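You operate a simulated robot arm through the tools that you are given. There is no shell and no other tool.

You run a simulated robot arm. Do the job below in one go: nothing can be reset, and whatever is moved stays where it is left.

TASK
Set the alarm on for 6 o'clock and stand it facing the bed.
Fine: on the grey table, turned to the room while you set it; leave the time knob alone. Set down upright: alarm clock.

Only the result counts: the job must be done as asked and must still hold three seconds after the hand-in. Knocking over, shifting, dropping, spilling or breaking anything else fails it.

THE ROBOT
A 6-joint arm with a two-finger parallel gripper, fixed in place. Base frame: the origin is at the foot of the arm, x ahead of it, y to its left, z up. Lengths are in m, angles in rad, forces in N, time in s.
Its first joint turns from -2.897 to 2.897 rad. Payload 3.43 kg.
The TCP is the grasp point between the finger pads, 0.034 m short of the fingertips. In the tool frame z runs along the fingers and y along their closing line. Largest opening 0.128 m; finger width 0.024, thickness 0.012; the body of the gripper, 0.048 by 0.13 m, starts 0.096 m behind the TCP.
Orientation is told as [roll, pitch, yaw] about the base's x, y, z axes, in that order, counted from this pose: with the fingers straight down and closing along the base's y, the tool's x points along the base's -x, its y along +y and its z along -z.

THE INTERFACE
- The arm moves only by the tool step_arm. Its arguments are lists of equal length, an entry for each row: "jaw": the finger opening in m, from 0 to 0.128; "offset": the shift along the base's x, y, z in m, a list of three; "rotation": the turn, a rotation vector about the base's x, y, z in rad, a list of three. In form: {"jaw": [jaw, ...], "offset": [[dx, dy, dz], ...], "rotation": [[ax, ay, az], ...]}. A call has 1 to 20 rows; each row shifts and turns the commanded pose from where the row before left it. A row lasts 0.2 s, in which the tool goes at most 0.05 m and 0.15 rad; a call with a longer step from one row to the next is refused whole, and so is a gripper value outside its range. Where a pose cannot be reached the arm comes as near as it can. A force on the tool above 70 N (or 10 N above the force at the start of the call, whichever is more), or a blocked arm, ends the call early, and 0.2 s more pass. The fingers move at their own pace (about 0.153 m/s each) and stop on an object; they squeeze with about 25 N. The grip force told is the motor's: it shows also when the fingers shut on nothing. Time passes only in rows, and 0.2 s behind the last, so rows that do not move let the fingers close. It gives the time, the measured TCP pose, the force on the tool (base axes), the opening and the grip force at its end, in the units of the frame above (readings bear some noise), with the torque about the TCP (base axes, N m) and any sound that the robot's microphone picked up.
- Cameras (640 x 400 px; columns grow to the right, rows downward): "scene" is fixed at [0.0482, 0.4996, 1.2424]; the picture's right is [-0.07, -1.00, 0.00], its down [-0.58, 0.04, -0.82] and it looks along [0.81, -0.06, -0.58] (base axes); focal length 322 px, centre (320, 200). "wrist" rides on the gripper at [0.076, -0.011, -0.16] in the tool frame; the picture's right is [0.15, 0.99, 0.00], its down [-0.88, 0.13, -0.46] and it looks along [-0.45, 0.07, 0.89] (tool axes); focal length 234 px, centre (320, 200).
- grab_frame(camera): a new picture of that camera. The clock stands still meanwhile.
- probe_pixels(camera, pixels): for up to 12 pixels [column, row] of the newest picture of that camera ("zoom" is the newest enlarged one), the place [x, y, z] in the base frame of the surface seen there, good to about 0.002 m. The clock stands still meanwhile.
- enlarge(camera, box): a new picture of the part [left, top, right, bottom] of that camera's present view, enlarged. The clock stands still meanwhile.
- close_job(): hands the job in; it is judged then, once.

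Open the gripper and draw the arm clear of the work before you hand the job in, unless the task says otherwise.

The tools are called after "Call:" by a JSON object that holds its "fn" and its "kwargs". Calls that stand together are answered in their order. step_arm: Moves the arm, as the interface text tells. Its arguments: {"type":"object","properties":{"jaw":{"type":"array","items":{"type":"number"}},"offset":{"type":"array","items":{"type":"array","items":{"type":"number"}}},"rotation":{"type":"array","items":{"type":"array","items":{"type":"number"}}}},"required":["jaw","offset","rotation"]} The other tools are called the same way: grab_frame (camera) takes a picture; probe_pixels (camera, pixels) gives the place of the surface under pixels of a picture; enlarge (camera, box) takes an enlarged picture of a part of a camera's view; close_job () hands the job in.

At the start:

```text
time: 0.0
position: [0.4618, 0.3348, 0.9378]
tool_rot: [-0.001, -0.001, 0.0]
ft_force: [0.4, 0.7, -0.7]
torque: [-0.04, -0.01, 0.0]
opening: 0.1277
gripper_force: 0.2
```

scene: 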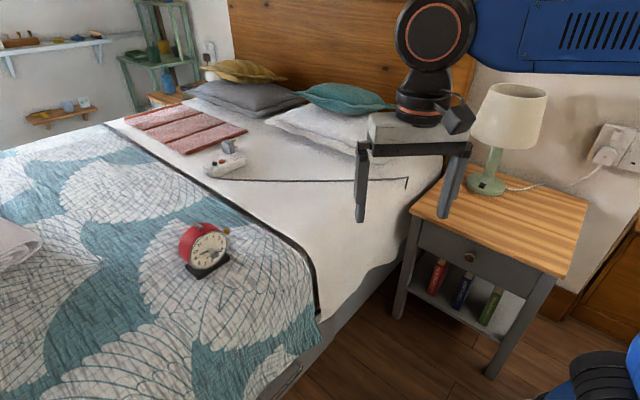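
wrist: 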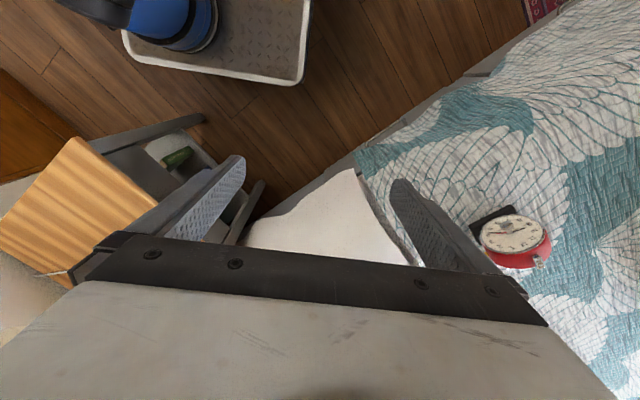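

The red alarm clock is lying on the bed around scene pixel (205,248), and the grey bedside table is at the right. I'll enlarge both for detail.

Call:
{"fn": "enlarge", "kwargs": {"camera": "scene", "box": [160, 210, 250, 290]}}

Call:
{"fn": "enlarge", "kwargs": {"camera": "wrist", "box": [460, 190, 570, 280]}}

Call:
{"fn": "enlarge", "kwargs": {"camera": "scene", "box": [380, 70, 640, 390]}}

```text
5.00 times, centred on (205, 250) of scene
```

zoom: 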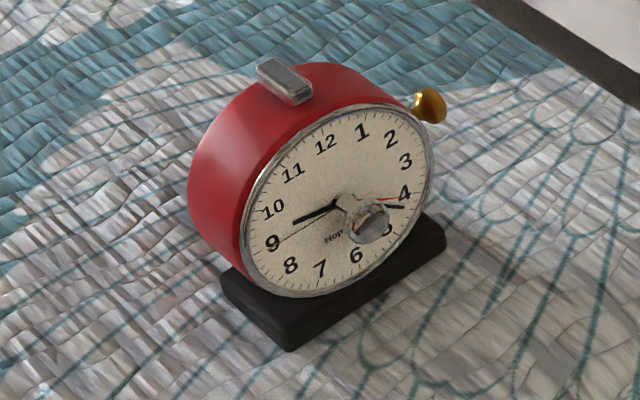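

```text
4.44 times, centred on (515, 235) of wrist
```

zoom: 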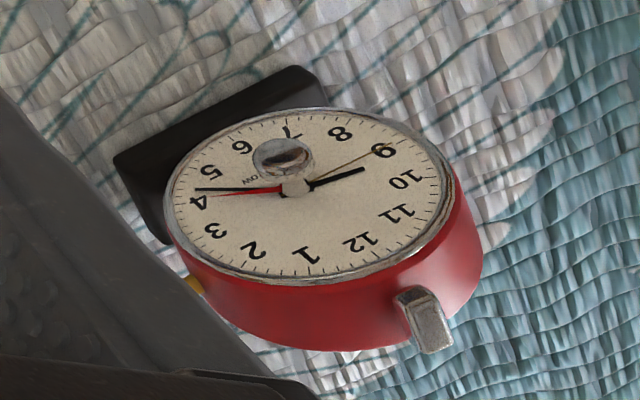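

```text
1.25 times, centred on (510, 230) of scene
```

zoom: 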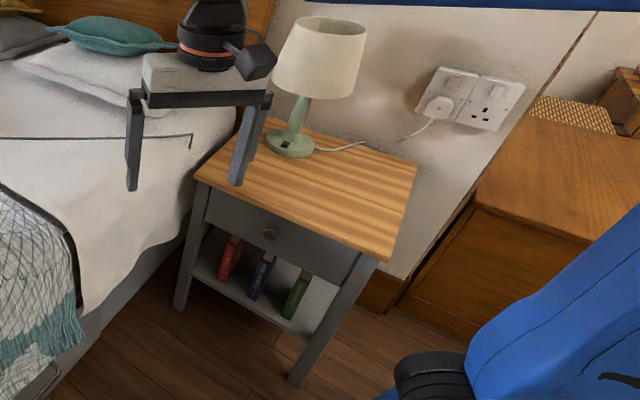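

The clock has a silver knob out from the dial's centre, a gold knob at its side and a silver lever/button on top; the red alarm hand is near 4. I'll probe the geometry of the clock and the table.

Call:
{"fn": "probe_pixels", "kwargs": {"camera": "scene", "pixels": [[413, 209], [571, 277], [588, 198], [450, 170], [480, 186], [490, 230], [540, 240], [500, 175], [545, 95], [473, 85], [470, 257], [425, 222]]}}

Call:
{"fn": "enlarge", "kwargs": {"camera": "scene", "box": [175, 215, 240, 280]}}

```text
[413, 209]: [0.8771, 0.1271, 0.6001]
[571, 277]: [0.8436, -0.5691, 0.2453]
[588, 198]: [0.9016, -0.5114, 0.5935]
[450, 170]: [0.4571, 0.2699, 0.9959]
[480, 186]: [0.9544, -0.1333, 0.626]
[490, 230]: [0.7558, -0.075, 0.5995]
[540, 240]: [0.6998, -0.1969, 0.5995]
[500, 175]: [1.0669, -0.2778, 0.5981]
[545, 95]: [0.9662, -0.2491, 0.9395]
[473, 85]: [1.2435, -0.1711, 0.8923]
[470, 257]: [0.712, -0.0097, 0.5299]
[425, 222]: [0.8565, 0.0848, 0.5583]
```

```text
6.15 times, centred on (208, 248) of scene
```

zoom: 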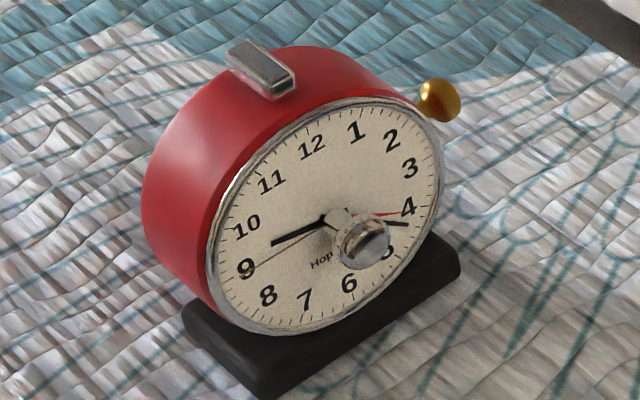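

Table top lies at z≈0.60. Now probing the clock in the enlarged picture.

Call:
{"fn": "probe_pixels", "kwargs": {"camera": "zoom", "pixels": [[440, 100], [372, 245], [335, 212], [262, 70], [240, 55], [275, 92], [262, 385], [455, 265], [190, 320], [245, 270], [355, 125], [165, 170]]}}

Call:
{"fn": "probe_pixels", "kwargs": {"camera": "scene", "pixels": [[565, 276], [558, 272], [416, 205], [584, 203], [320, 315], [300, 300], [270, 260], [380, 265], [330, 130], [210, 280], [340, 285], [240, 250]]}}

```text
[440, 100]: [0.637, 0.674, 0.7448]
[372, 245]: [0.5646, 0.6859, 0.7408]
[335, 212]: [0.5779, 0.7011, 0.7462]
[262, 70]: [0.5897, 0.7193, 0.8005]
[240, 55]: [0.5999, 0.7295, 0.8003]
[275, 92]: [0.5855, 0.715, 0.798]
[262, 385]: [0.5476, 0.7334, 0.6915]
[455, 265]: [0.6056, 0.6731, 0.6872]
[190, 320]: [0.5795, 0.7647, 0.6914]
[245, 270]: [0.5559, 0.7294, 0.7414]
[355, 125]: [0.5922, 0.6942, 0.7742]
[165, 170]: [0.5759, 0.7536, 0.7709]
```

```text
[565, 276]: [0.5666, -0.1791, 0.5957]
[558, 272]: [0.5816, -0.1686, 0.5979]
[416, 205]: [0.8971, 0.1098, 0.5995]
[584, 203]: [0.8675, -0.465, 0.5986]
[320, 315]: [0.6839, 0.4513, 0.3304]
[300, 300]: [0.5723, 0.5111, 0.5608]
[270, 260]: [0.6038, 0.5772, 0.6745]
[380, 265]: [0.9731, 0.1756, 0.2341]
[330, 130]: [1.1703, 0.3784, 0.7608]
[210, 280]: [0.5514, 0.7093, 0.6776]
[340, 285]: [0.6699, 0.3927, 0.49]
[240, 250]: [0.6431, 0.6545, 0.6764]
```

The bed top is at z≈0.676 and the clock faces about (-0.72,-0.69), its gold knob on the right side and its silver knob 2 cm in front of the dial. I move the wrist camera to a closer view of the front, staying ~15 cm away.

Call:
{"fn": "step_arm", "kwargs": {"jaw": [0.128, 0.128, 0.128, 0.128, 0.128, 0.128, 0.128, 0.128, 0.128, 0.128, 0.128], "offset": [[0.003, 0.035, -0.01], [0.003, 0.035, -0.01], [0.003, 0.035, -0.01], [0.003, 0.035, -0.01], [0.003, 0.035, -0.01], [0.003, 0.035, -0.01], [0.003, 0.035, -0.01], [0.003, 0.035, -0.01], [0, 0, 0], [0, 0, 0], [0, 0, 0]], "rotation": [[0, 0, 0.098], [0, 0, 0.098], [0, 0, 0.098], [0, 0, 0.098], [0, 0, 0.098], [0, 0, 0.098], [0, 0, 0.098], [0, 0, 0.098], [0.074, -0.074, 0], [0.074, -0.074, 0], [0.074, -0.074, 0]]}}

Call:
{"fn": "grab_frame", "kwargs": {"camera": "wrist"}}

Call:
{"fn": "grab_frame", "kwargs": {"camera": "scene"}}

```text
time: 2.4
position: [0.4859, 0.6148, 0.857]
tool_rot: [0.0, -0.315, 0.783]
ft_force: [0.5, 1.3, -0.3]
torque: [-0.05, 0.01, -0.02]
opening: 0.1278
gripper_force: 0.1
```

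```text
taken
```

wrist: 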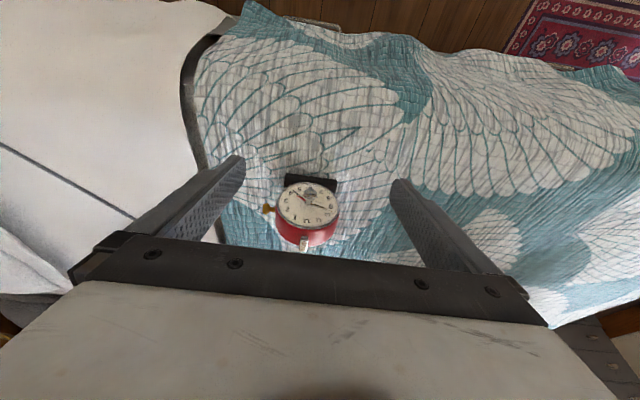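

```text
taken
```

scene: 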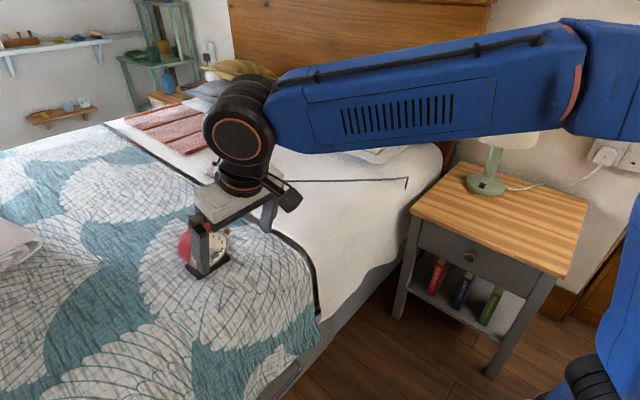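

The clock is in view, upside down, at wrist pixel (305,212); I enlarge it.

Call:
{"fn": "enlarge", "kwargs": {"camera": "wrist", "box": [255, 165, 355, 260]}}

```text
4.21 times, centred on (305, 212) of wrist
```

zoom: 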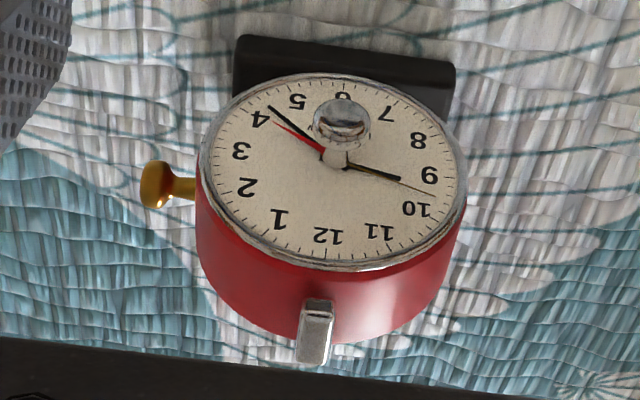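

The enlargement is a true zoom, so I enlarge further on dial, knobs and top lever.

Call:
{"fn": "enlarge", "kwargs": {"camera": "wrist", "box": [285, 180, 330, 210]}}

Call:
{"fn": "enlarge", "kwargs": {"camera": "wrist", "box": [290, 230, 325, 255]}}

Call:
{"fn": "enlarge", "kwargs": {"camera": "wrist", "box": [258, 195, 293, 220]}}

```text
13.33 times, centred on (308, 195) of wrist
```

zoom: 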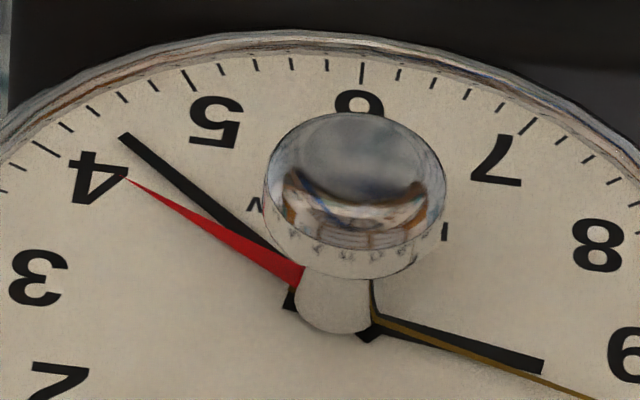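

```text
16.00 times, centred on (308, 242) of wrist
```

zoom: 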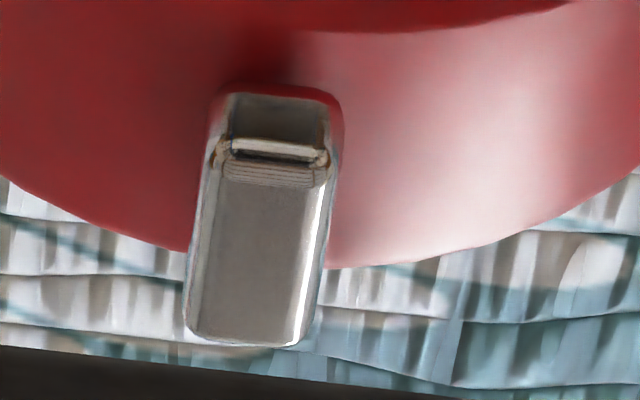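

```text
16.00 times, centred on (276, 208) of wrist
```

zoom: 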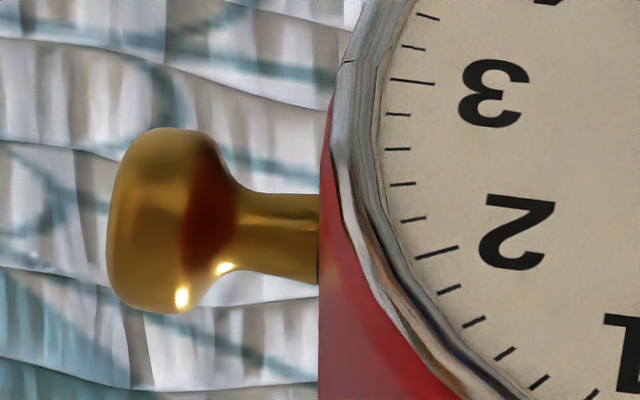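

The red hand sits on the silver front knob's stem at about 4, above the time hands, and the gold knob is a side crown. I probe the precise geometry before grasping the drum's top front-to-back.

Call:
{"fn": "enlarge", "kwargs": {"camera": "wrist", "box": [255, 165, 355, 260]}}

Call:
{"fn": "probe_pixels", "kwargs": {"camera": "zoom", "pixels": [[330, 262], [205, 165], [462, 190], [325, 225], [340, 118], [345, 135], [318, 318], [312, 350], [155, 185], [185, 188], [350, 330], [265, 320]]}}

Call:
{"fn": "probe_pixels", "kwargs": {"camera": "zoom", "pixels": [[245, 45], [450, 70], [240, 90], [390, 325], [220, 260], [455, 240], [325, 290], [290, 300], [338, 160], [300, 90], [380, 90], [340, 80]]}}

```text
4.21 times, centred on (305, 212) of wrist
```

zoom: 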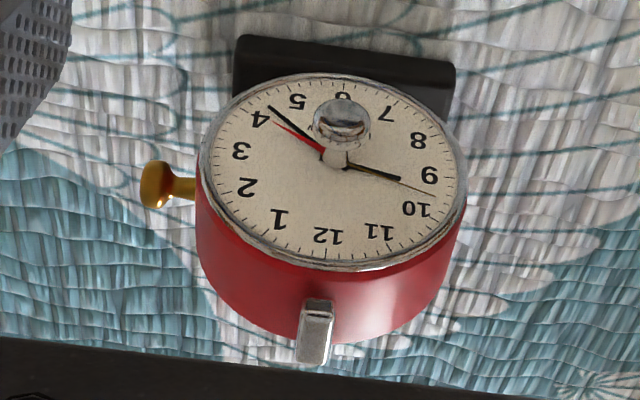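

```text
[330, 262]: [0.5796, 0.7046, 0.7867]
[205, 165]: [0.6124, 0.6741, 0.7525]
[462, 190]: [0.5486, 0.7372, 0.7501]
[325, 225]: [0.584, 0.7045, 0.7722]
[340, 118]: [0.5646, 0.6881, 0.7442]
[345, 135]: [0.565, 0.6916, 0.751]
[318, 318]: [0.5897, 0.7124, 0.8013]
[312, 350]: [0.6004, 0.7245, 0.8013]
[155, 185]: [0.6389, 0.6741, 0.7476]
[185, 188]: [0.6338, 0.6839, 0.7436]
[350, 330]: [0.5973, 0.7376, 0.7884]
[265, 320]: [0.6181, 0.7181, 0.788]
```

```text
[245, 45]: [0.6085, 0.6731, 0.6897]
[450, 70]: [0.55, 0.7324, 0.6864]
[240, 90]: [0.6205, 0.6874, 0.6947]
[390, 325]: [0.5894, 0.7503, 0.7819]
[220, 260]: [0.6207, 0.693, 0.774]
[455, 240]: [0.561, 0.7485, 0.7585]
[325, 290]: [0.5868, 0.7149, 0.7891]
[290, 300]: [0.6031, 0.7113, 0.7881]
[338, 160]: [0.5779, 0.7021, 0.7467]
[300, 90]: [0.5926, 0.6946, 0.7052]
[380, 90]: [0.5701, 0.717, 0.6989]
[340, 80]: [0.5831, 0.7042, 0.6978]
```

The drum has radius ≈0.045, is centred at about (0.595,0.720,0.744), and its top button reaches z≈0.801. I go above it with the tool straight down and turned so the fingers close along the clock's depth.

Call:
{"fn": "step_arm", "kwargs": {"jaw": [0.128, 0.128, 0.128, 0.128, 0.128, 0.128, 0.128, 0.128, 0.128, 0.128, 0.128, 0.128, 0.128, 0.128], "offset": [[0, 0, 0.014], [0, 0, 0.014], [0, 0, 0.015], [0.0099, 0.0096, 0], [0.0099, 0.0096, 0], [0.0099, 0.0096, 0], [0.0099, 0.0096, 0], [0.0099, 0.0096, 0], [0.0099, 0.0096, 0], [0.0099, 0.0096, 0], [0.0099, 0.0096, 0], [0.0099, 0.0096, 0], [0.0099, 0.0096, 0], [0.0097, 0.0091, 0]], "rotation": [[-0.074, 0.074, 0], [-0.074, 0.074, 0], [-0.074, 0.074, 0], [0, 0, 0.1428], [0, 0, 0.1428], [0, 0, 0.1428], [0, 0, 0.1428], [0, 0, 0.1428], [0, 0, 0.1428], [0, 0, 0.1428], [0, 0, 0.1428], [0, 0, 0.1428], [0, 0, 0.1428], [0, 0, 0.1428]]}}

Call:
{"fn": "grab_frame", "kwargs": {"camera": "wrist"}}

Call:
{"fn": "grab_frame", "kwargs": {"camera": "scene"}}

```text
time: 5.4
position: [0.5939, 0.7205, 0.9033]
tool_rot: [0.0, 0.001, 2.356]
ft_force: [-0.3, -0.4, 0.0]
torque: [0.01, -0.03, 0.04]
opening: 0.1283
gripper_force: 0.1
```

```text
taken
```

wrist: 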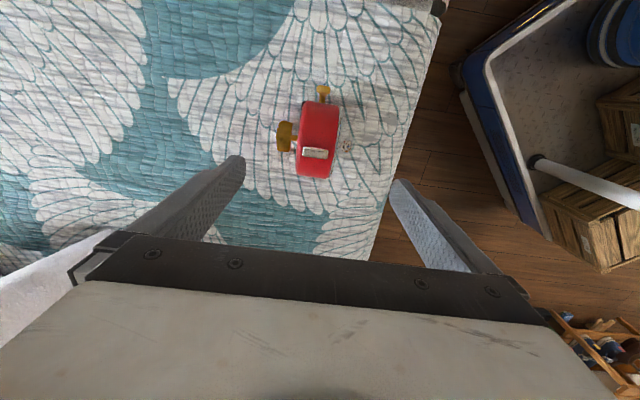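

```text
taken
```

scene: 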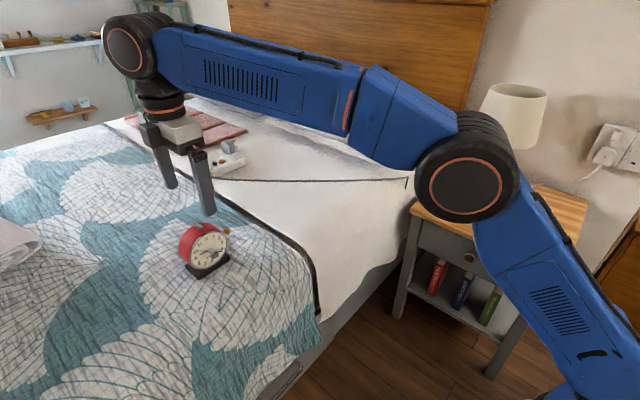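

A second, larger gold knob shows on the clock's back at wrist pixel (285,135); I zoom in on it.

Call:
{"fn": "enlarge", "kwargs": {"camera": "wrist", "box": [260, 75, 365, 190]}}

Call:
{"fn": "probe_pixels", "kwargs": {"camera": "zoom", "pixels": [[240, 220], [225, 240], [260, 245], [345, 250], [340, 65], [300, 130], [405, 130], [285, 310], [395, 330], [450, 255], [345, 330], [300, 200]]}}

```text
3.48 times, centred on (312, 132) of wrist
```

zoom: 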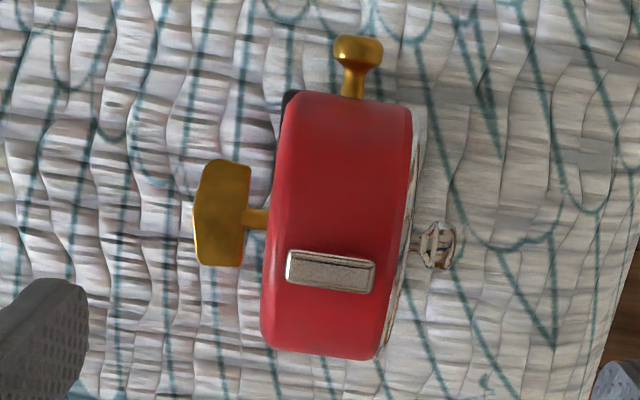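

```text
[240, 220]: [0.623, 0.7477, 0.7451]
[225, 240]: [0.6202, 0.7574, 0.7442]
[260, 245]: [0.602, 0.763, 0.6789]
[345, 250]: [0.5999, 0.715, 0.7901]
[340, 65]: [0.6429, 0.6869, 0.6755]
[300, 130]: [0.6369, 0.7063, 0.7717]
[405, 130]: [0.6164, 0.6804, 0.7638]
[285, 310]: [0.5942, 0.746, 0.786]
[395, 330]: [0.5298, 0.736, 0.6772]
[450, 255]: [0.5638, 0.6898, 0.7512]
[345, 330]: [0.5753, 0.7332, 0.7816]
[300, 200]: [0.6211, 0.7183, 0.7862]
```

The back carries a gold winding key (top ≈0.75) – so the grasp stays above it and the front knob, tips at z≈0.762. I descend and close on the drum's upper part.

Call:
{"fn": "step_arm", "kwargs": {"jaw": [0.09, 0.09, 0.09, 0.09, 0.09], "offset": [[0.0002, 0, -0.03], [0.0002, 0, -0.03], [0.0002, 0, -0.025], [0, 0, -0.015], [0, 0, -0.007]], "rotation": [[0, 0, 0], [0, 0, 0], [0, 0, 0], [0, 0, 0], [0, 0, 0]]}}

Call:
{"fn": "grab_frame", "kwargs": {"camera": "scene"}}

Call:
{"fn": "enlarge", "kwargs": {"camera": "scene", "box": [160, 190, 250, 290]}}

Call:
{"fn": "grab_frame", "kwargs": {"camera": "wrist"}}

```text
time: 6.6
position: [0.5935, 0.7188, 0.792]
tool_rot: [0.0, 0.0, 2.354]
ft_force: [1.0, 0.6, 0.4]
torque: [0.05, -0.03, 0.02]
opening: 0.0897
gripper_force: 0.1
```

```text
taken
```

scene: 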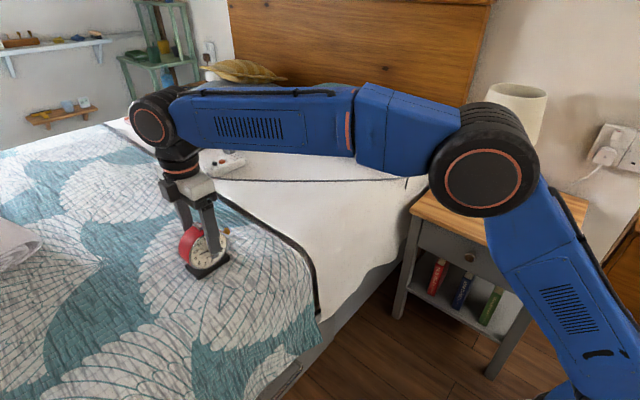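

```text
4.00 times, centred on (205, 240) of scene
```

zoom: 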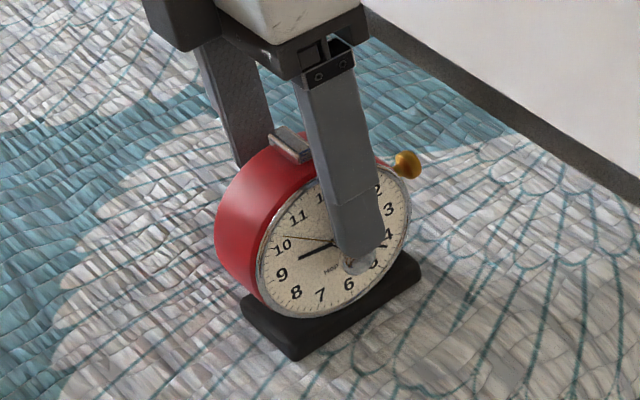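

```text
taken
```

wrist: 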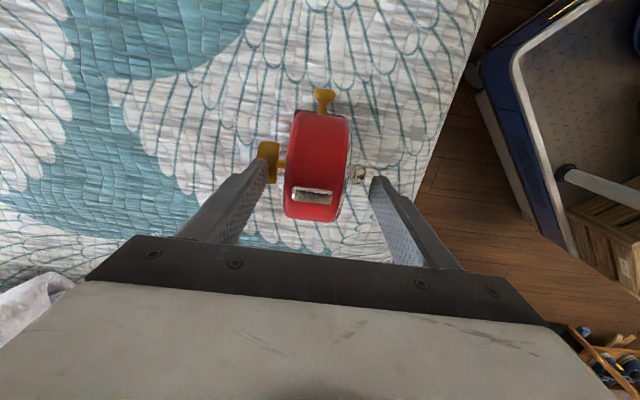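

TCP is at z 0.792, slightly lower than wanted; the fingers straddle drum (wrist pixel (318,165)). I lift 5 mm and close the jaws.

Call:
{"fn": "step_arm", "kwargs": {"jaw": [0.09, 0.05, 0.03, 0.03, 0.03, 0.03], "offset": [[0.001, 0.001, 0.005], [0, 0, 0], [0, 0, 0], [0, 0, 0], [0, 0, 0], [0, 0, 0]], "rotation": [[0, 0, 0], [0, 0, 0], [0, 0, 0], [0, 0, 0], [0, 0, 0], [0, 0, 0]]}}

Call:
{"fn": "enlarge", "kwargs": {"camera": "scene", "box": [160, 190, 250, 290]}}

Call:
{"fn": "grab_frame", "kwargs": {"camera": "wrist"}}

```text
time: 8.0
position: [0.5945, 0.7197, 0.7976]
tool_rot: [-0.001, -0.002, 2.354]
ft_force: [1.9, 0.9, 2.9]
torque: [0.13, -0.13, 0.02]
opening: 0.0457
gripper_force: 25.0
```

```text
4.00 times, centred on (205, 240) of scene
```

zoom: 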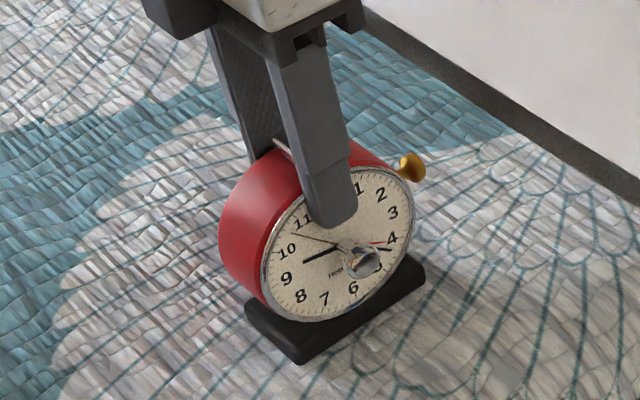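

```text
taken
```

wrist: 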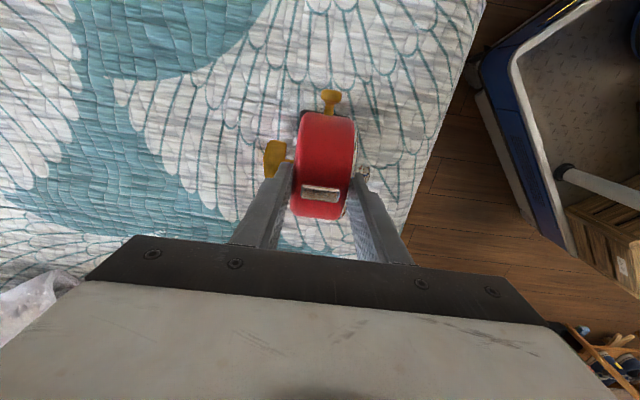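

The clock is gripped firmly (opening 0.0457, 25 N). I lift it straight up off the bed.

Call:
{"fn": "step_arm", "kwargs": {"jaw": [0.03, 0.03, 0.03, 0.03, 0.03], "offset": [[0, 0, 0.01], [0, 0, 0.02], [0, 0, 0.04], [0, 0, 0.04], [0, 0, 0.04]], "rotation": [[0, 0, 0], [0, 0, 0], [0, 0, 0], [0, 0, 0], [0, 0, 0]]}}

Call:
{"fn": "grab_frame", "kwargs": {"camera": "scene"}}

Call:
{"fn": "enlarge", "kwargs": {"camera": "scene", "box": [150, 130, 260, 240]}}

```text
time: 9.2
position: [0.5934, 0.7227, 0.9466]
tool_rot: [0.0, -0.001, 2.351]
ft_force: [0.3, 0.0, -5.7]
torque: [0.02, -0.01, 0.0]
opening: 0.0458
gripper_force: 25.6
```

```text
taken
```

scene: 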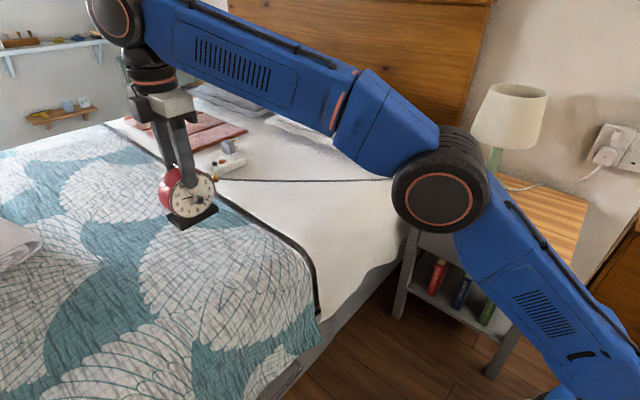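

```text
3.64 times, centred on (205, 185) of scene
```

zoom: 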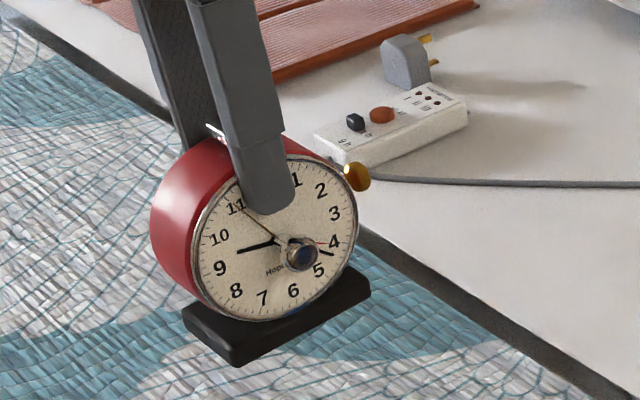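

The clock is clear of the bed (≈0.57 kg). Now I carry it in a straight line at height to above the front of the grey table while turning it -90° so it faces the room.

Call:
{"fn": "step_arm", "kwargs": {"jaw": [0.03, 0.03, 0.03, 0.03, 0.03, 0.03, 0.03, 0.03, 0.03, 0.03, 0.03, 0.03, 0.03, 0.03, 0.03, 0.03, 0.03, 0.03], "offset": [[0.00798, -0.04626, -0.001], [0.00798, -0.04626, -0.001], [0.00798, -0.04626, -0.001], [0.00798, -0.04626, -0.001], [0.00798, -0.04626, -0.001], [0.00798, -0.04626, -0.001], [0.00798, -0.04626, -0.001], [0.00798, -0.04626, -0.001], [0.00798, -0.04626, -0.001], [0.00798, -0.04626, -0.001], [0.00798, -0.04626, -0.001], [0.00798, -0.04626, -0.001], [0.00798, -0.04626, -0.001], [0.00798, -0.04626, -0.001], [0.00798, -0.04626, -0.001], [0.00798, -0.04626, -0.001], [0.00798, -0.04626, -0.001], [0.00798, -0.04626, -0.001]], "rotation": [[0, 0, -0.0873], [0, 0, -0.0873], [0, 0, -0.0873], [0, 0, -0.0873], [0, 0, -0.0873], [0, 0, -0.0873], [0, 0, -0.0873], [0, 0, -0.0873], [0, 0, -0.0873], [0, 0, -0.0873], [0, 0, -0.0873], [0, 0, -0.0873], [0, 0, -0.0873], [0, 0, -0.0873], [0, 0, -0.0873], [0, 0, -0.0873], [0, 0, -0.0873], [0, 0, -0.0873]]}}

Call:
{"fn": "grab_frame", "kwargs": {"camera": "scene"}}

Call:
{"fn": "enlarge", "kwargs": {"camera": "scene", "box": [420, 60, 600, 290]}}

Call:
{"fn": "grab_frame", "kwargs": {"camera": "wrist"}}

```text
time: 13.0
position: [0.7393, -0.1099, 0.9307]
tool_rot: [-0.001, 0.001, 0.781]
ft_force: [0.4, 0.2, -5.5]
torque: [-0.01, 0.02, 0.05]
opening: 0.0457
gripper_force: 25.0
```

```text
taken
```

scene: 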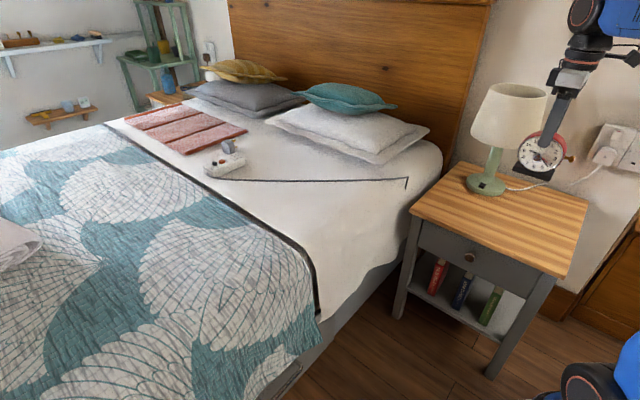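

```text
1.74 times, centred on (510, 175) of scene
```

zoom: 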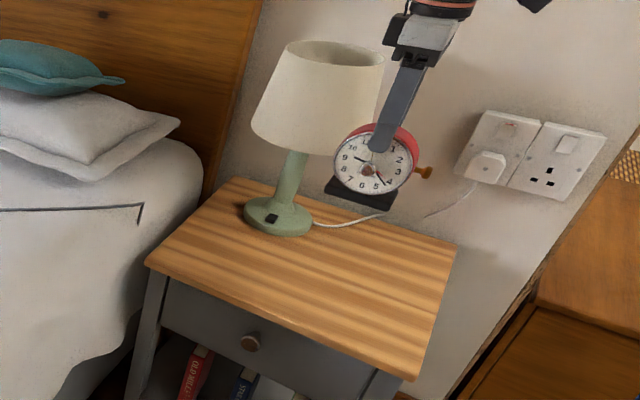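

```text
taken
```

wrist: 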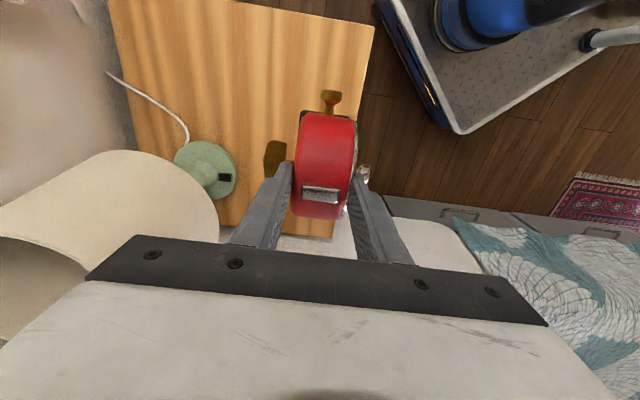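

The clock faces the room above the table. I check the lamp's position and table edges relative to the clock before lowering.

Call:
{"fn": "probe_pixels", "kwargs": {"camera": "wrist", "pixels": [[205, 168], [235, 180], [150, 165], [215, 225], [185, 175], [372, 30], [335, 235], [360, 110], [345, 190], [110, 5], [250, 30], [225, 178]]}}

Call:
{"fn": "probe_pixels", "kwargs": {"camera": "scene", "pixels": [[475, 130], [530, 150], [546, 95], [500, 88], [412, 206], [565, 276], [490, 243], [450, 224], [485, 195], [530, 258], [320, 312], [440, 160]]}}

```text
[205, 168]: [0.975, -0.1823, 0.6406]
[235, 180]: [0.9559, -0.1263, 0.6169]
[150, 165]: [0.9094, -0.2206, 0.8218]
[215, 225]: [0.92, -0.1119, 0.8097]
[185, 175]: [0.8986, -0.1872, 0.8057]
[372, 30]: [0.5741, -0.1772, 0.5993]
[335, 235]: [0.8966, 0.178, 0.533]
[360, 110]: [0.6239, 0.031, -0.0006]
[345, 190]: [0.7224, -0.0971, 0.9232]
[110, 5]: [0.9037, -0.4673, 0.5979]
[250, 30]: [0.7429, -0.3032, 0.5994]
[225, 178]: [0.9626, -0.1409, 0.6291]
```

```text
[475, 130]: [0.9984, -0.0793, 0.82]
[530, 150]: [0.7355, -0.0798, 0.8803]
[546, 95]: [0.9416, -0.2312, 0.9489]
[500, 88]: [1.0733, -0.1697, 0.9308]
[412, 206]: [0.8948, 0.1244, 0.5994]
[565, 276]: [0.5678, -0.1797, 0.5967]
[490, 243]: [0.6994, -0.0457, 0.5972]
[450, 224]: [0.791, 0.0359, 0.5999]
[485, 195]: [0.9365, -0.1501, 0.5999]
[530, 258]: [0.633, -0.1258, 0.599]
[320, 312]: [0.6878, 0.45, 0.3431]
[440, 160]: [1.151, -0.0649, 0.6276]
```

Lamp shade is ≥0.1 m from the gripper's path, and the spot is 7 cm inside the table's front edge. I lower the clock to just above the top (expected contact at TCP z≈0.721).

Call:
{"fn": "step_arm", "kwargs": {"jaw": [0.03, 0.03, 0.03, 0.03, 0.03, 0.03, 0.03, 0.03], "offset": [[0, 0, -0.035], [0, 0, -0.04], [0, 0, -0.04], [0, 0, -0.04], [0, 0, -0.03], [0, 0, -0.014], [0, 0, -0.003], [0, 0, 0]], "rotation": [[0, 0, 0], [0, 0, 0], [0, 0, 0], [0, 0, 0], [0, 0, 0], [0, 0, 0], [0, 0, 0], [0, 0, 0]]}}

Call:
{"fn": "enlarge", "kwargs": {"camera": "scene", "box": [440, 120, 600, 290]}}

```text
time: 14.8
position: [0.7381, -0.113, 0.7294]
tool_rot: [0.0, -0.002, 0.784]
ft_force: [0.3, -0.4, -5.4]
torque: [0.03, -0.02, -0.01]
opening: 0.0458
gripper_force: 25.0
```

```text
2.35 times, centred on (520, 205) of scene
```

zoom: 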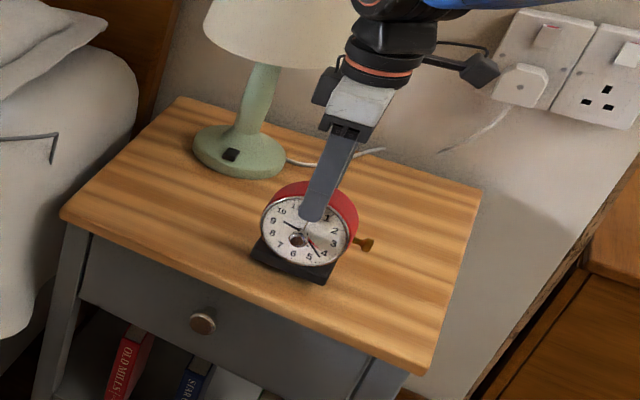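

No contact yet at z 0.729; I continue in small 1.5–2 mm steps.

Call:
{"fn": "step_arm", "kwargs": {"jaw": [0.03, 0.03, 0.03, 0.03], "offset": [[0, 0.001, -0.002], [0, 0.001, -0.002], [0, 0, -0.002], [0, 0, 0]], "rotation": [[0, 0, 0], [0, 0, 0], [0, 0, 0], [0, 0, 0]]}}

```text
time: 15.8
position: [0.7395, -0.1099, 0.7217]
tool_rot: [0.001, -0.002, 0.783]
ft_force: [-0.1, -0.3, -5.4]
torque: [0.01, 0.01, 0.0]
opening: 0.0458
gripper_force: 25.0
```

Still only its weight (-5.4 N); lowering a bit more.

Call:
{"fn": "step_arm", "kwargs": {"jaw": [0.03, 0.03, 0.03], "offset": [[0, 0, -0.0015], [0, 0, -0.0015], [0, 0, 0]], "rotation": [[0, 0, 0], [0, 0, 0], [0, 0, 0]]}}

```text
time: 16.6
position: [0.7399, -0.1111, 0.7202]
tool_rot: [0.0, 0.001, 0.782]
ft_force: [-0.1, 0.0, -5.4]
torque: [0.0, 0.02, -0.01]
opening: 0.0456
gripper_force: 25.2
```

Call:
{"fn": "step_arm", "kwargs": {"jaw": [0.03, 0.03, 0.03], "offset": [[0, 0, -0.0015], [0, 0, -0.0015], [0, 0, 0]], "rotation": [[0, 0, 0], [0, 0, 0], [0, 0, 0]]}}

Call:
{"fn": "enlarge", "kwargs": {"camera": "scene", "box": [490, 180, 550, 250]}}

```text
time: 17.4
position: [0.7406, -0.11, 0.7169]
tool_rot: [0.001, 0.0, 0.785]
ft_force: [-0.5, -0.1, -4.1]
torque: [0.02, 0.02, 0.02]
opening: 0.0457
gripper_force: 24.6
```

```text
5.71 times, centred on (520, 215) of scene
```

zoom: 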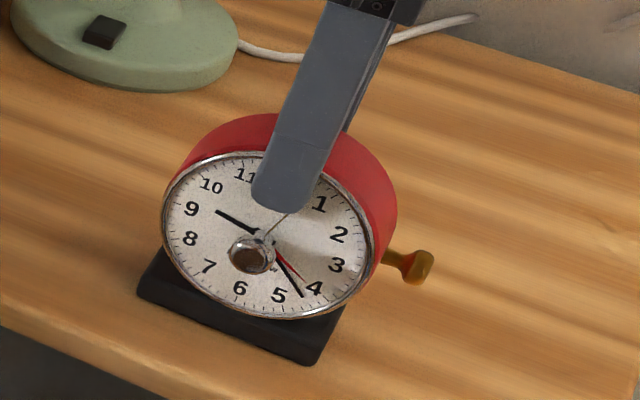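

The load is starting to transfer (-4.1 N). One more millimetre, then I open the jaws gently.

Call:
{"fn": "step_arm", "kwargs": {"jaw": [0.03, 0.03, 0.06, 0.09, 0.09], "offset": [[0, 0, -0.001], [0, 0, 0], [0, 0, 0], [0, 0, 0], [0, 0, 0]], "rotation": [[0, 0, 0], [0, 0, 0], [0, 0, 0], [0, 0, 0], [0, 0, 0]]}}

Call:
{"fn": "enlarge", "kwargs": {"camera": "scene", "box": [480, 150, 560, 250]}}

Call:
{"fn": "grab_frame", "kwargs": {"camera": "wrist"}}

```text
time: 18.6
position: [0.7402, -0.1109, 0.716]
tool_rot: [0.0, 0.001, 0.785]
ft_force: [0.3, 0.1, 0.4]
torque: [0.03, 0.03, -0.03]
opening: 0.0902
gripper_force: 0.0
```

```text
4.00 times, centred on (520, 200) of scene
```

zoom: 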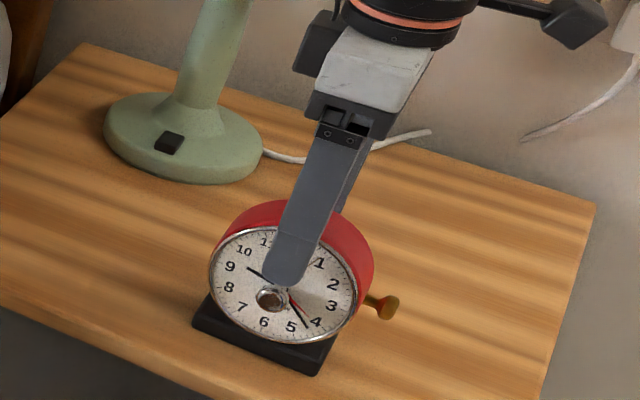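

```text
taken
```

wrist: 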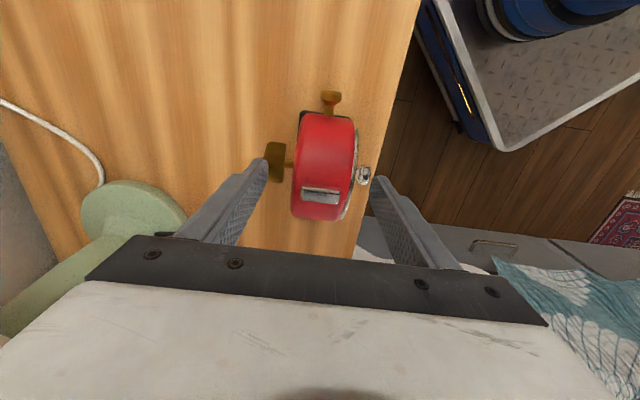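

The clock stands on the table, released. I raise the gripper straight up.

Call:
{"fn": "step_arm", "kwargs": {"jaw": [0.09, 0.09, 0.09, 0.09, 0.09], "offset": [[0, 0, 0.03], [0, 0, 0.045], [0, 0, 0.045], [0, 0, 0.045], [0, 0, 0.035]], "rotation": [[0, 0, 0], [0, 0, 0], [0, 0, 0], [0, 0, 0], [0, 0, 0]]}}

Call:
{"fn": "enlarge", "kwargs": {"camera": "scene", "box": [485, 185, 555, 250]}}

Call:
{"fn": "probe_pixels", "kwargs": {"camera": "zoom", "pixels": [[240, 240], [255, 225], [270, 110], [262, 128], [425, 255], [135, 280], [325, 360], [310, 345], [180, 210], [365, 240], [265, 140], [275, 290]]}}

Call:
{"fn": "enlarge", "kwargs": {"camera": "scene", "box": [500, 195, 535, 230]}}

```text
time: 19.8
position: [0.7377, -0.112, 0.9165]
tool_rot: [0.0, 0.0, 0.782]
ft_force: [-0.4, -1.5, -0.2]
torque: [0.01, 0.01, 0.01]
opening: 0.0903
gripper_force: 0.0
```

```text
6.15 times, centred on (520, 218) of scene
```

zoom: 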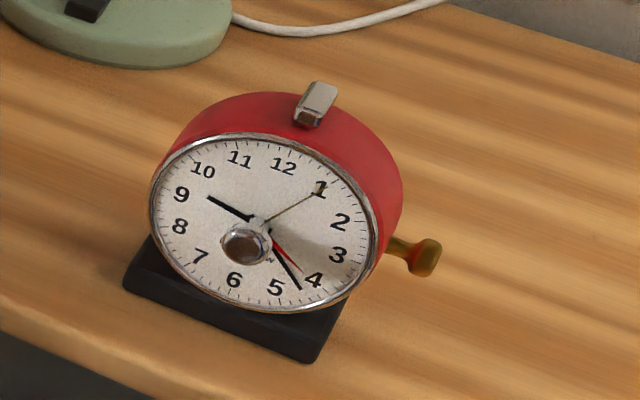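

```text
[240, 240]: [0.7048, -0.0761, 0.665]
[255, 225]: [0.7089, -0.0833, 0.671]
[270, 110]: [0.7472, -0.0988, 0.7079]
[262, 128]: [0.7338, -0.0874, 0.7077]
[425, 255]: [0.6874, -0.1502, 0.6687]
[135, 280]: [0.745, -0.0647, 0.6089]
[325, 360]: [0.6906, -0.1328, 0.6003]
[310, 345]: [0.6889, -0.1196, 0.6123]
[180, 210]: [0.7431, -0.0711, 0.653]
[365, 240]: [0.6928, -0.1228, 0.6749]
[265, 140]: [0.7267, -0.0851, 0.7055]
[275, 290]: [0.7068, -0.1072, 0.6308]
```

```text
11.43 times, centred on (518, 212) of scene
```

zoom: 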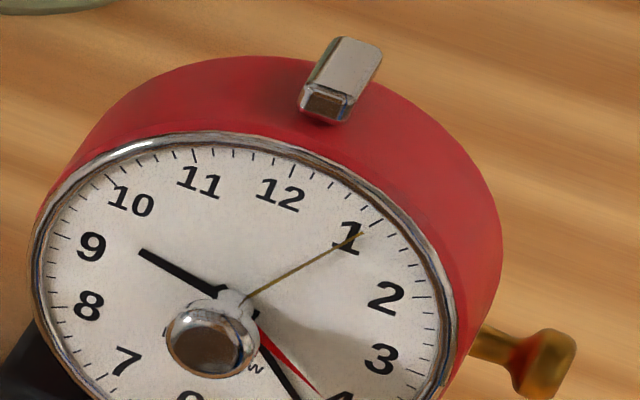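

The clock stands upright facing the room. Now I back off toward the room side and turn the hand so that, once tilted horizontal, the camera is on top.

Call:
{"fn": "step_arm", "kwargs": {"jaw": [0.09, 0.09, 0.09, 0.09, 0.09, 0.09, 0.06, 0.06, 0.06, 0.06, 0.06], "offset": [[-0.014, 0.014, 0], [-0.014, 0.014, 0], [-0.014, 0.014, 0], [-0.014, 0.014, 0], [-0.014, 0.014, 0], [-0.014, 0.014, 0], [-0.014, 0.014, 0], [-0.014, 0.014, 0], [-0.014, 0.014, 0], [-0.014, 0.014, 0], [0, 0, 0]], "rotation": [[0, 0, 0.143], [0, 0, 0.143], [0, 0, 0.143], [0, 0, 0.143], [0, 0, 0.143], [0, 0, 0.143], [0, 0, 0.143], [0, 0, 0.143], [0, 0, 0.143], [0, 0, 0.143], [0, 0, 0.143]]}}

Call:
{"fn": "grab_frame", "kwargs": {"camera": "scene"}}

Call:
{"fn": "grab_frame", "kwargs": {"camera": "wrist"}}

```text
time: 22.2
position: [0.5985, 0.0281, 0.9162]
tool_rot: [0.001, 0.0, 2.358]
ft_force: [-0.4, 0.2, 0.3]
torque: [0.03, 0.0, -0.02]
opening: 0.06
gripper_force: 0.0
```

```text
taken
```

scene: 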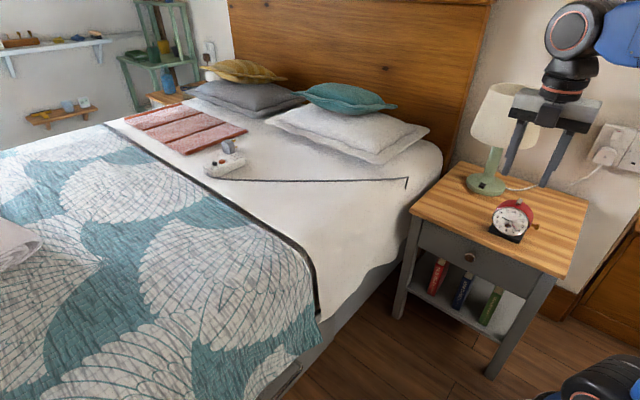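

```text
taken
```

wrist: 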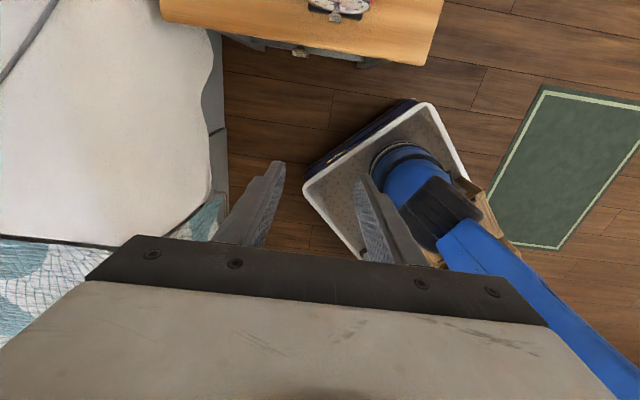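

Yaw went fine. Now I tilt the tool forward to horizontal, pointing at the dial, while descending to z≈0.8, well in front of the table.

Call:
{"fn": "step_arm", "kwargs": {"jaw": [0.06, 0.06, 0.06, 0.06, 0.06, 0.06, 0.06, 0.06, 0.06, 0.06, 0.06], "offset": [[0, 0, -0.01], [0, 0, -0.01], [0, 0, -0.01], [0, 0, -0.01], [0, 0, -0.01], [0, 0, -0.01], [0, 0, -0.01], [0, 0, -0.01], [0, 0, -0.01], [0, 0, -0.01], [0, 0, -0.01]], "rotation": [[-0.1015, -0.1004, 0], [-0.1015, -0.1004, 0], [-0.1015, -0.1004, 0], [-0.1015, -0.1004, 0], [-0.1015, -0.1004, 0], [-0.1015, -0.1004, 0], [-0.1015, -0.1004, 0], [-0.1015, -0.1004, 0], [-0.1015, -0.1004, 0], [-0.1015, -0.1004, 0], [-0.1015, -0.1004, 0]]}}

Call:
{"fn": "grab_frame", "kwargs": {"camera": "scene"}}

Call:
{"fn": "grab_frame", "kwargs": {"camera": "wrist"}}

```text
time: 24.6
position: [0.6081, 0.0434, 0.8174]
tool_rot: [1.694, 1.568, -2.242]
ft_force: [-0.7, -0.9, 1.0]
torque: [0.03, 0.02, 0.0]
opening: 0.0601
gripper_force: 0.2
out of reach, approached as far as the arm can: row 11
```

```text
taken
```

scene: 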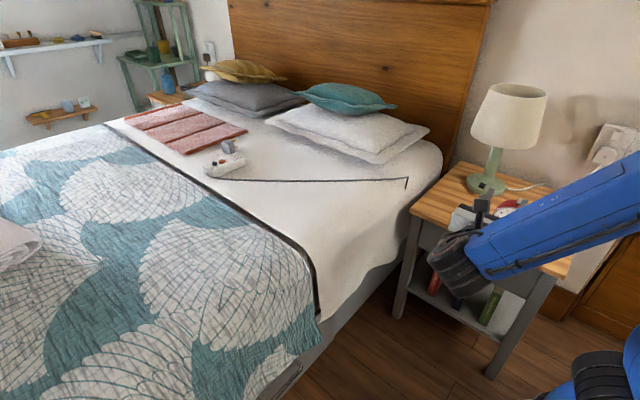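

```text
taken
```

wrist: 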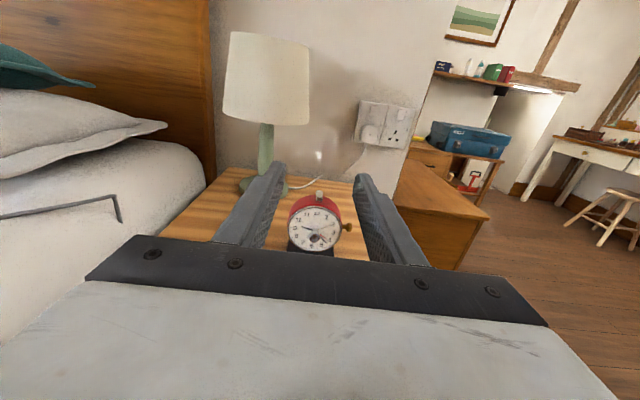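

The tool is nearly horizontal and the clock's face is visible at wrist pixel (315,225). Row 11 was just out of reach, so I shift toward and lower to see if reach recovers.

Call:
{"fn": "step_arm", "kwargs": {"jaw": [0.06, 0.06, 0.06], "offset": [[0.01, -0.01, -0.03], [0.01, -0.01, -0.03], [0.0, 0.0, 0.0]], "rotation": [[0, 0, 0], [0, 0, 0], [0, 0, 0]]}}

Call:
{"fn": "grab_frame", "kwargs": {"camera": "scene"}}

Call:
{"fn": "grab_frame", "kwargs": {"camera": "wrist"}}

```text
time: 25.4
position: [0.644, 0.0494, 0.7742]
tool_rot: [1.414, 1.565, -2.522]
ft_force: [-0.1, -0.1, 0.5]
torque: [-0.01, -0.01, -0.02]
opening: 0.0599
gripper_force: 0.0
out of reach, approached as far as the arm can: row 1, 2
```

```text
taken
```

scene: 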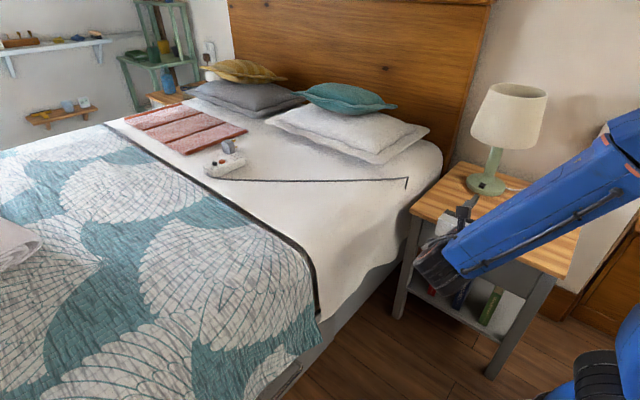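

```text
taken
```

wrist: 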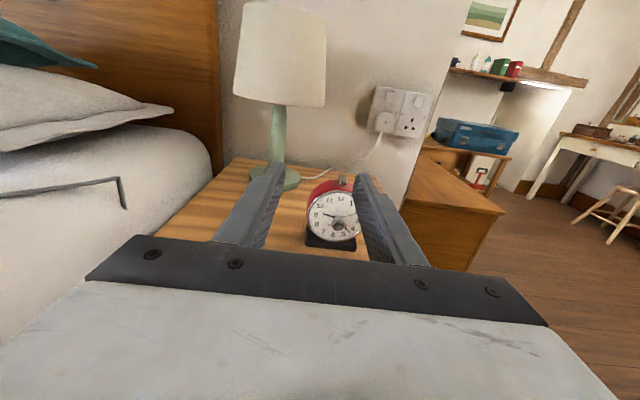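

The tool's orientation is right but the position lags — most likely the last wrist joint is at its limit with the camera on top. I roll the tool clockwise about its own axis (about f=(0.70,-0.71,0)) to bring that joint back into range.

Call:
{"fn": "step_arm", "kwargs": {"jaw": [0.06, 0.06, 0.06, 0.06, 0.06], "offset": [[0, 0, 0.01], [0, 0, 0.01], [0, 0, 0], [0, 0, 0], [0, 0, 0]], "rotation": [[0.1, -0.1, 0], [0.1, -0.1, 0], [0.1, -0.1, 0], [0.1, -0.1, 0], [0, 0, 0]]}}

Call:
{"fn": "grab_frame", "kwargs": {"camera": "scene"}}

Call:
{"fn": "grab_frame", "kwargs": {"camera": "wrist"}}

```text
time: 26.6
position: [0.6444, 0.0485, 0.7944]
tool_rot: [-1.564, 1.008, 0.786]
ft_force: [-0.1, -0.8, 0.1]
torque: [0.0, 0.01, -0.01]
opening: 0.0598
gripper_force: 0.1
```

```text
taken
```

scene: 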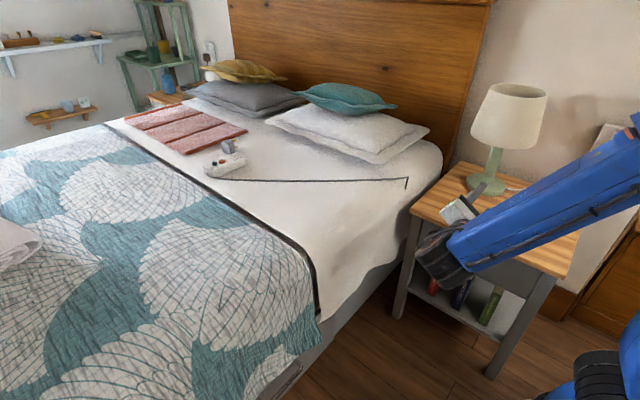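

```text
taken
```

wrist: 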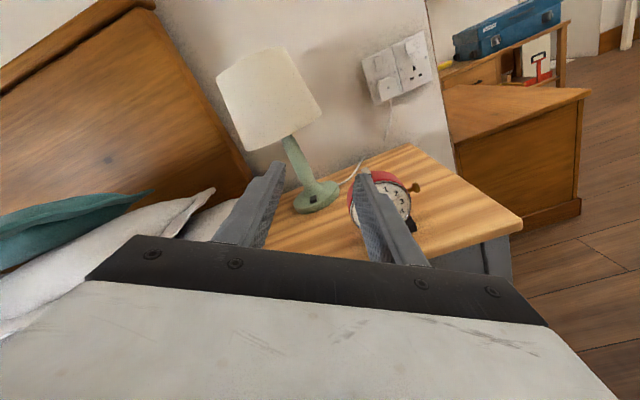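

The pose is reachable again and aligned with the dial axis. I check how close the forearm is to the table before descending.

Call:
{"fn": "probe_pixels", "kwargs": {"camera": "scene", "pixels": [[430, 260], [450, 280], [480, 260], [520, 250], [560, 235], [600, 215], [630, 190], [520, 210], [600, 160], [470, 210], [440, 240], [630, 140]]}}

```text
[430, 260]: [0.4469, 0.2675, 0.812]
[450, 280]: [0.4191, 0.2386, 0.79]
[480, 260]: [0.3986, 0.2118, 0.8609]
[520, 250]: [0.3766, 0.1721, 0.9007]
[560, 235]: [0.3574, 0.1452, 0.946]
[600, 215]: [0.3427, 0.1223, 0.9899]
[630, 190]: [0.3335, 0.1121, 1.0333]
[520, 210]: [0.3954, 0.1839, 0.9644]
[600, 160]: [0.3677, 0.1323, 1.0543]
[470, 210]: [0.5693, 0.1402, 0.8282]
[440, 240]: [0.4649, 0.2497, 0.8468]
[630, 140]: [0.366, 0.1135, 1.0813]
```

The forearm is at x<0.47, well clear of the table. I move to 12 cm in front of the dial, level with the knob.

Call:
{"fn": "step_arm", "kwargs": {"jaw": [0.06, 0.06, 0.06, 0.06, 0.06], "offset": [[-0.0005, -0.012, -0.026], [-0.0005, -0.012, -0.026], [-0.0005, -0.012, -0.026], [-0.0005, -0.012, -0.026], [-0.0005, -0.012, -0.026]], "rotation": [[0, 0, 0], [0, 0, 0], [0, 0, 0], [0, 0, 0], [0, 0, 0]]}}

Call:
{"fn": "grab_frame", "kwargs": {"camera": "wrist"}}

Call:
{"fn": "grab_frame", "kwargs": {"camera": "scene"}}

```text
time: 27.8
position: [0.6899, 0.0512, 0.691]
tool_rot: [-1.561, 1.009, 0.785]
ft_force: [1.1, -0.1, 0.1]
torque: [0.03, -0.01, -0.05]
opening: 0.0601
gripper_force: 0.0
out of reach, approached as far as the arm can: row 1, 2, 3, 4, 5
```

```text
taken
```

wrist: 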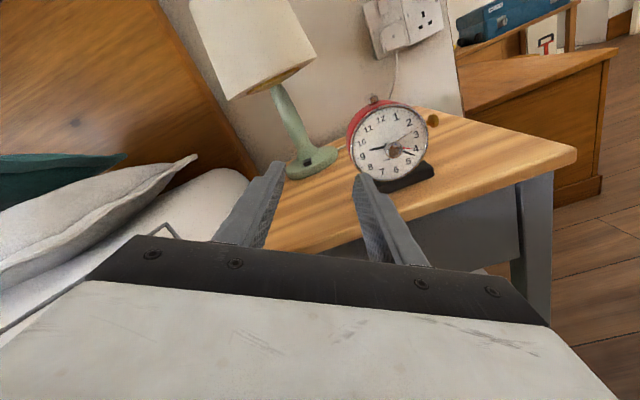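

```text
taken
```

scene: 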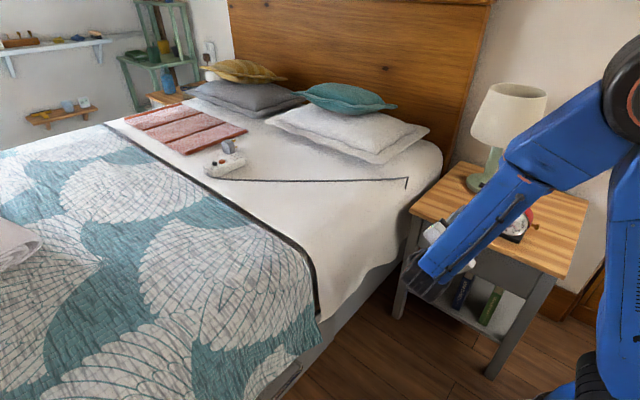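

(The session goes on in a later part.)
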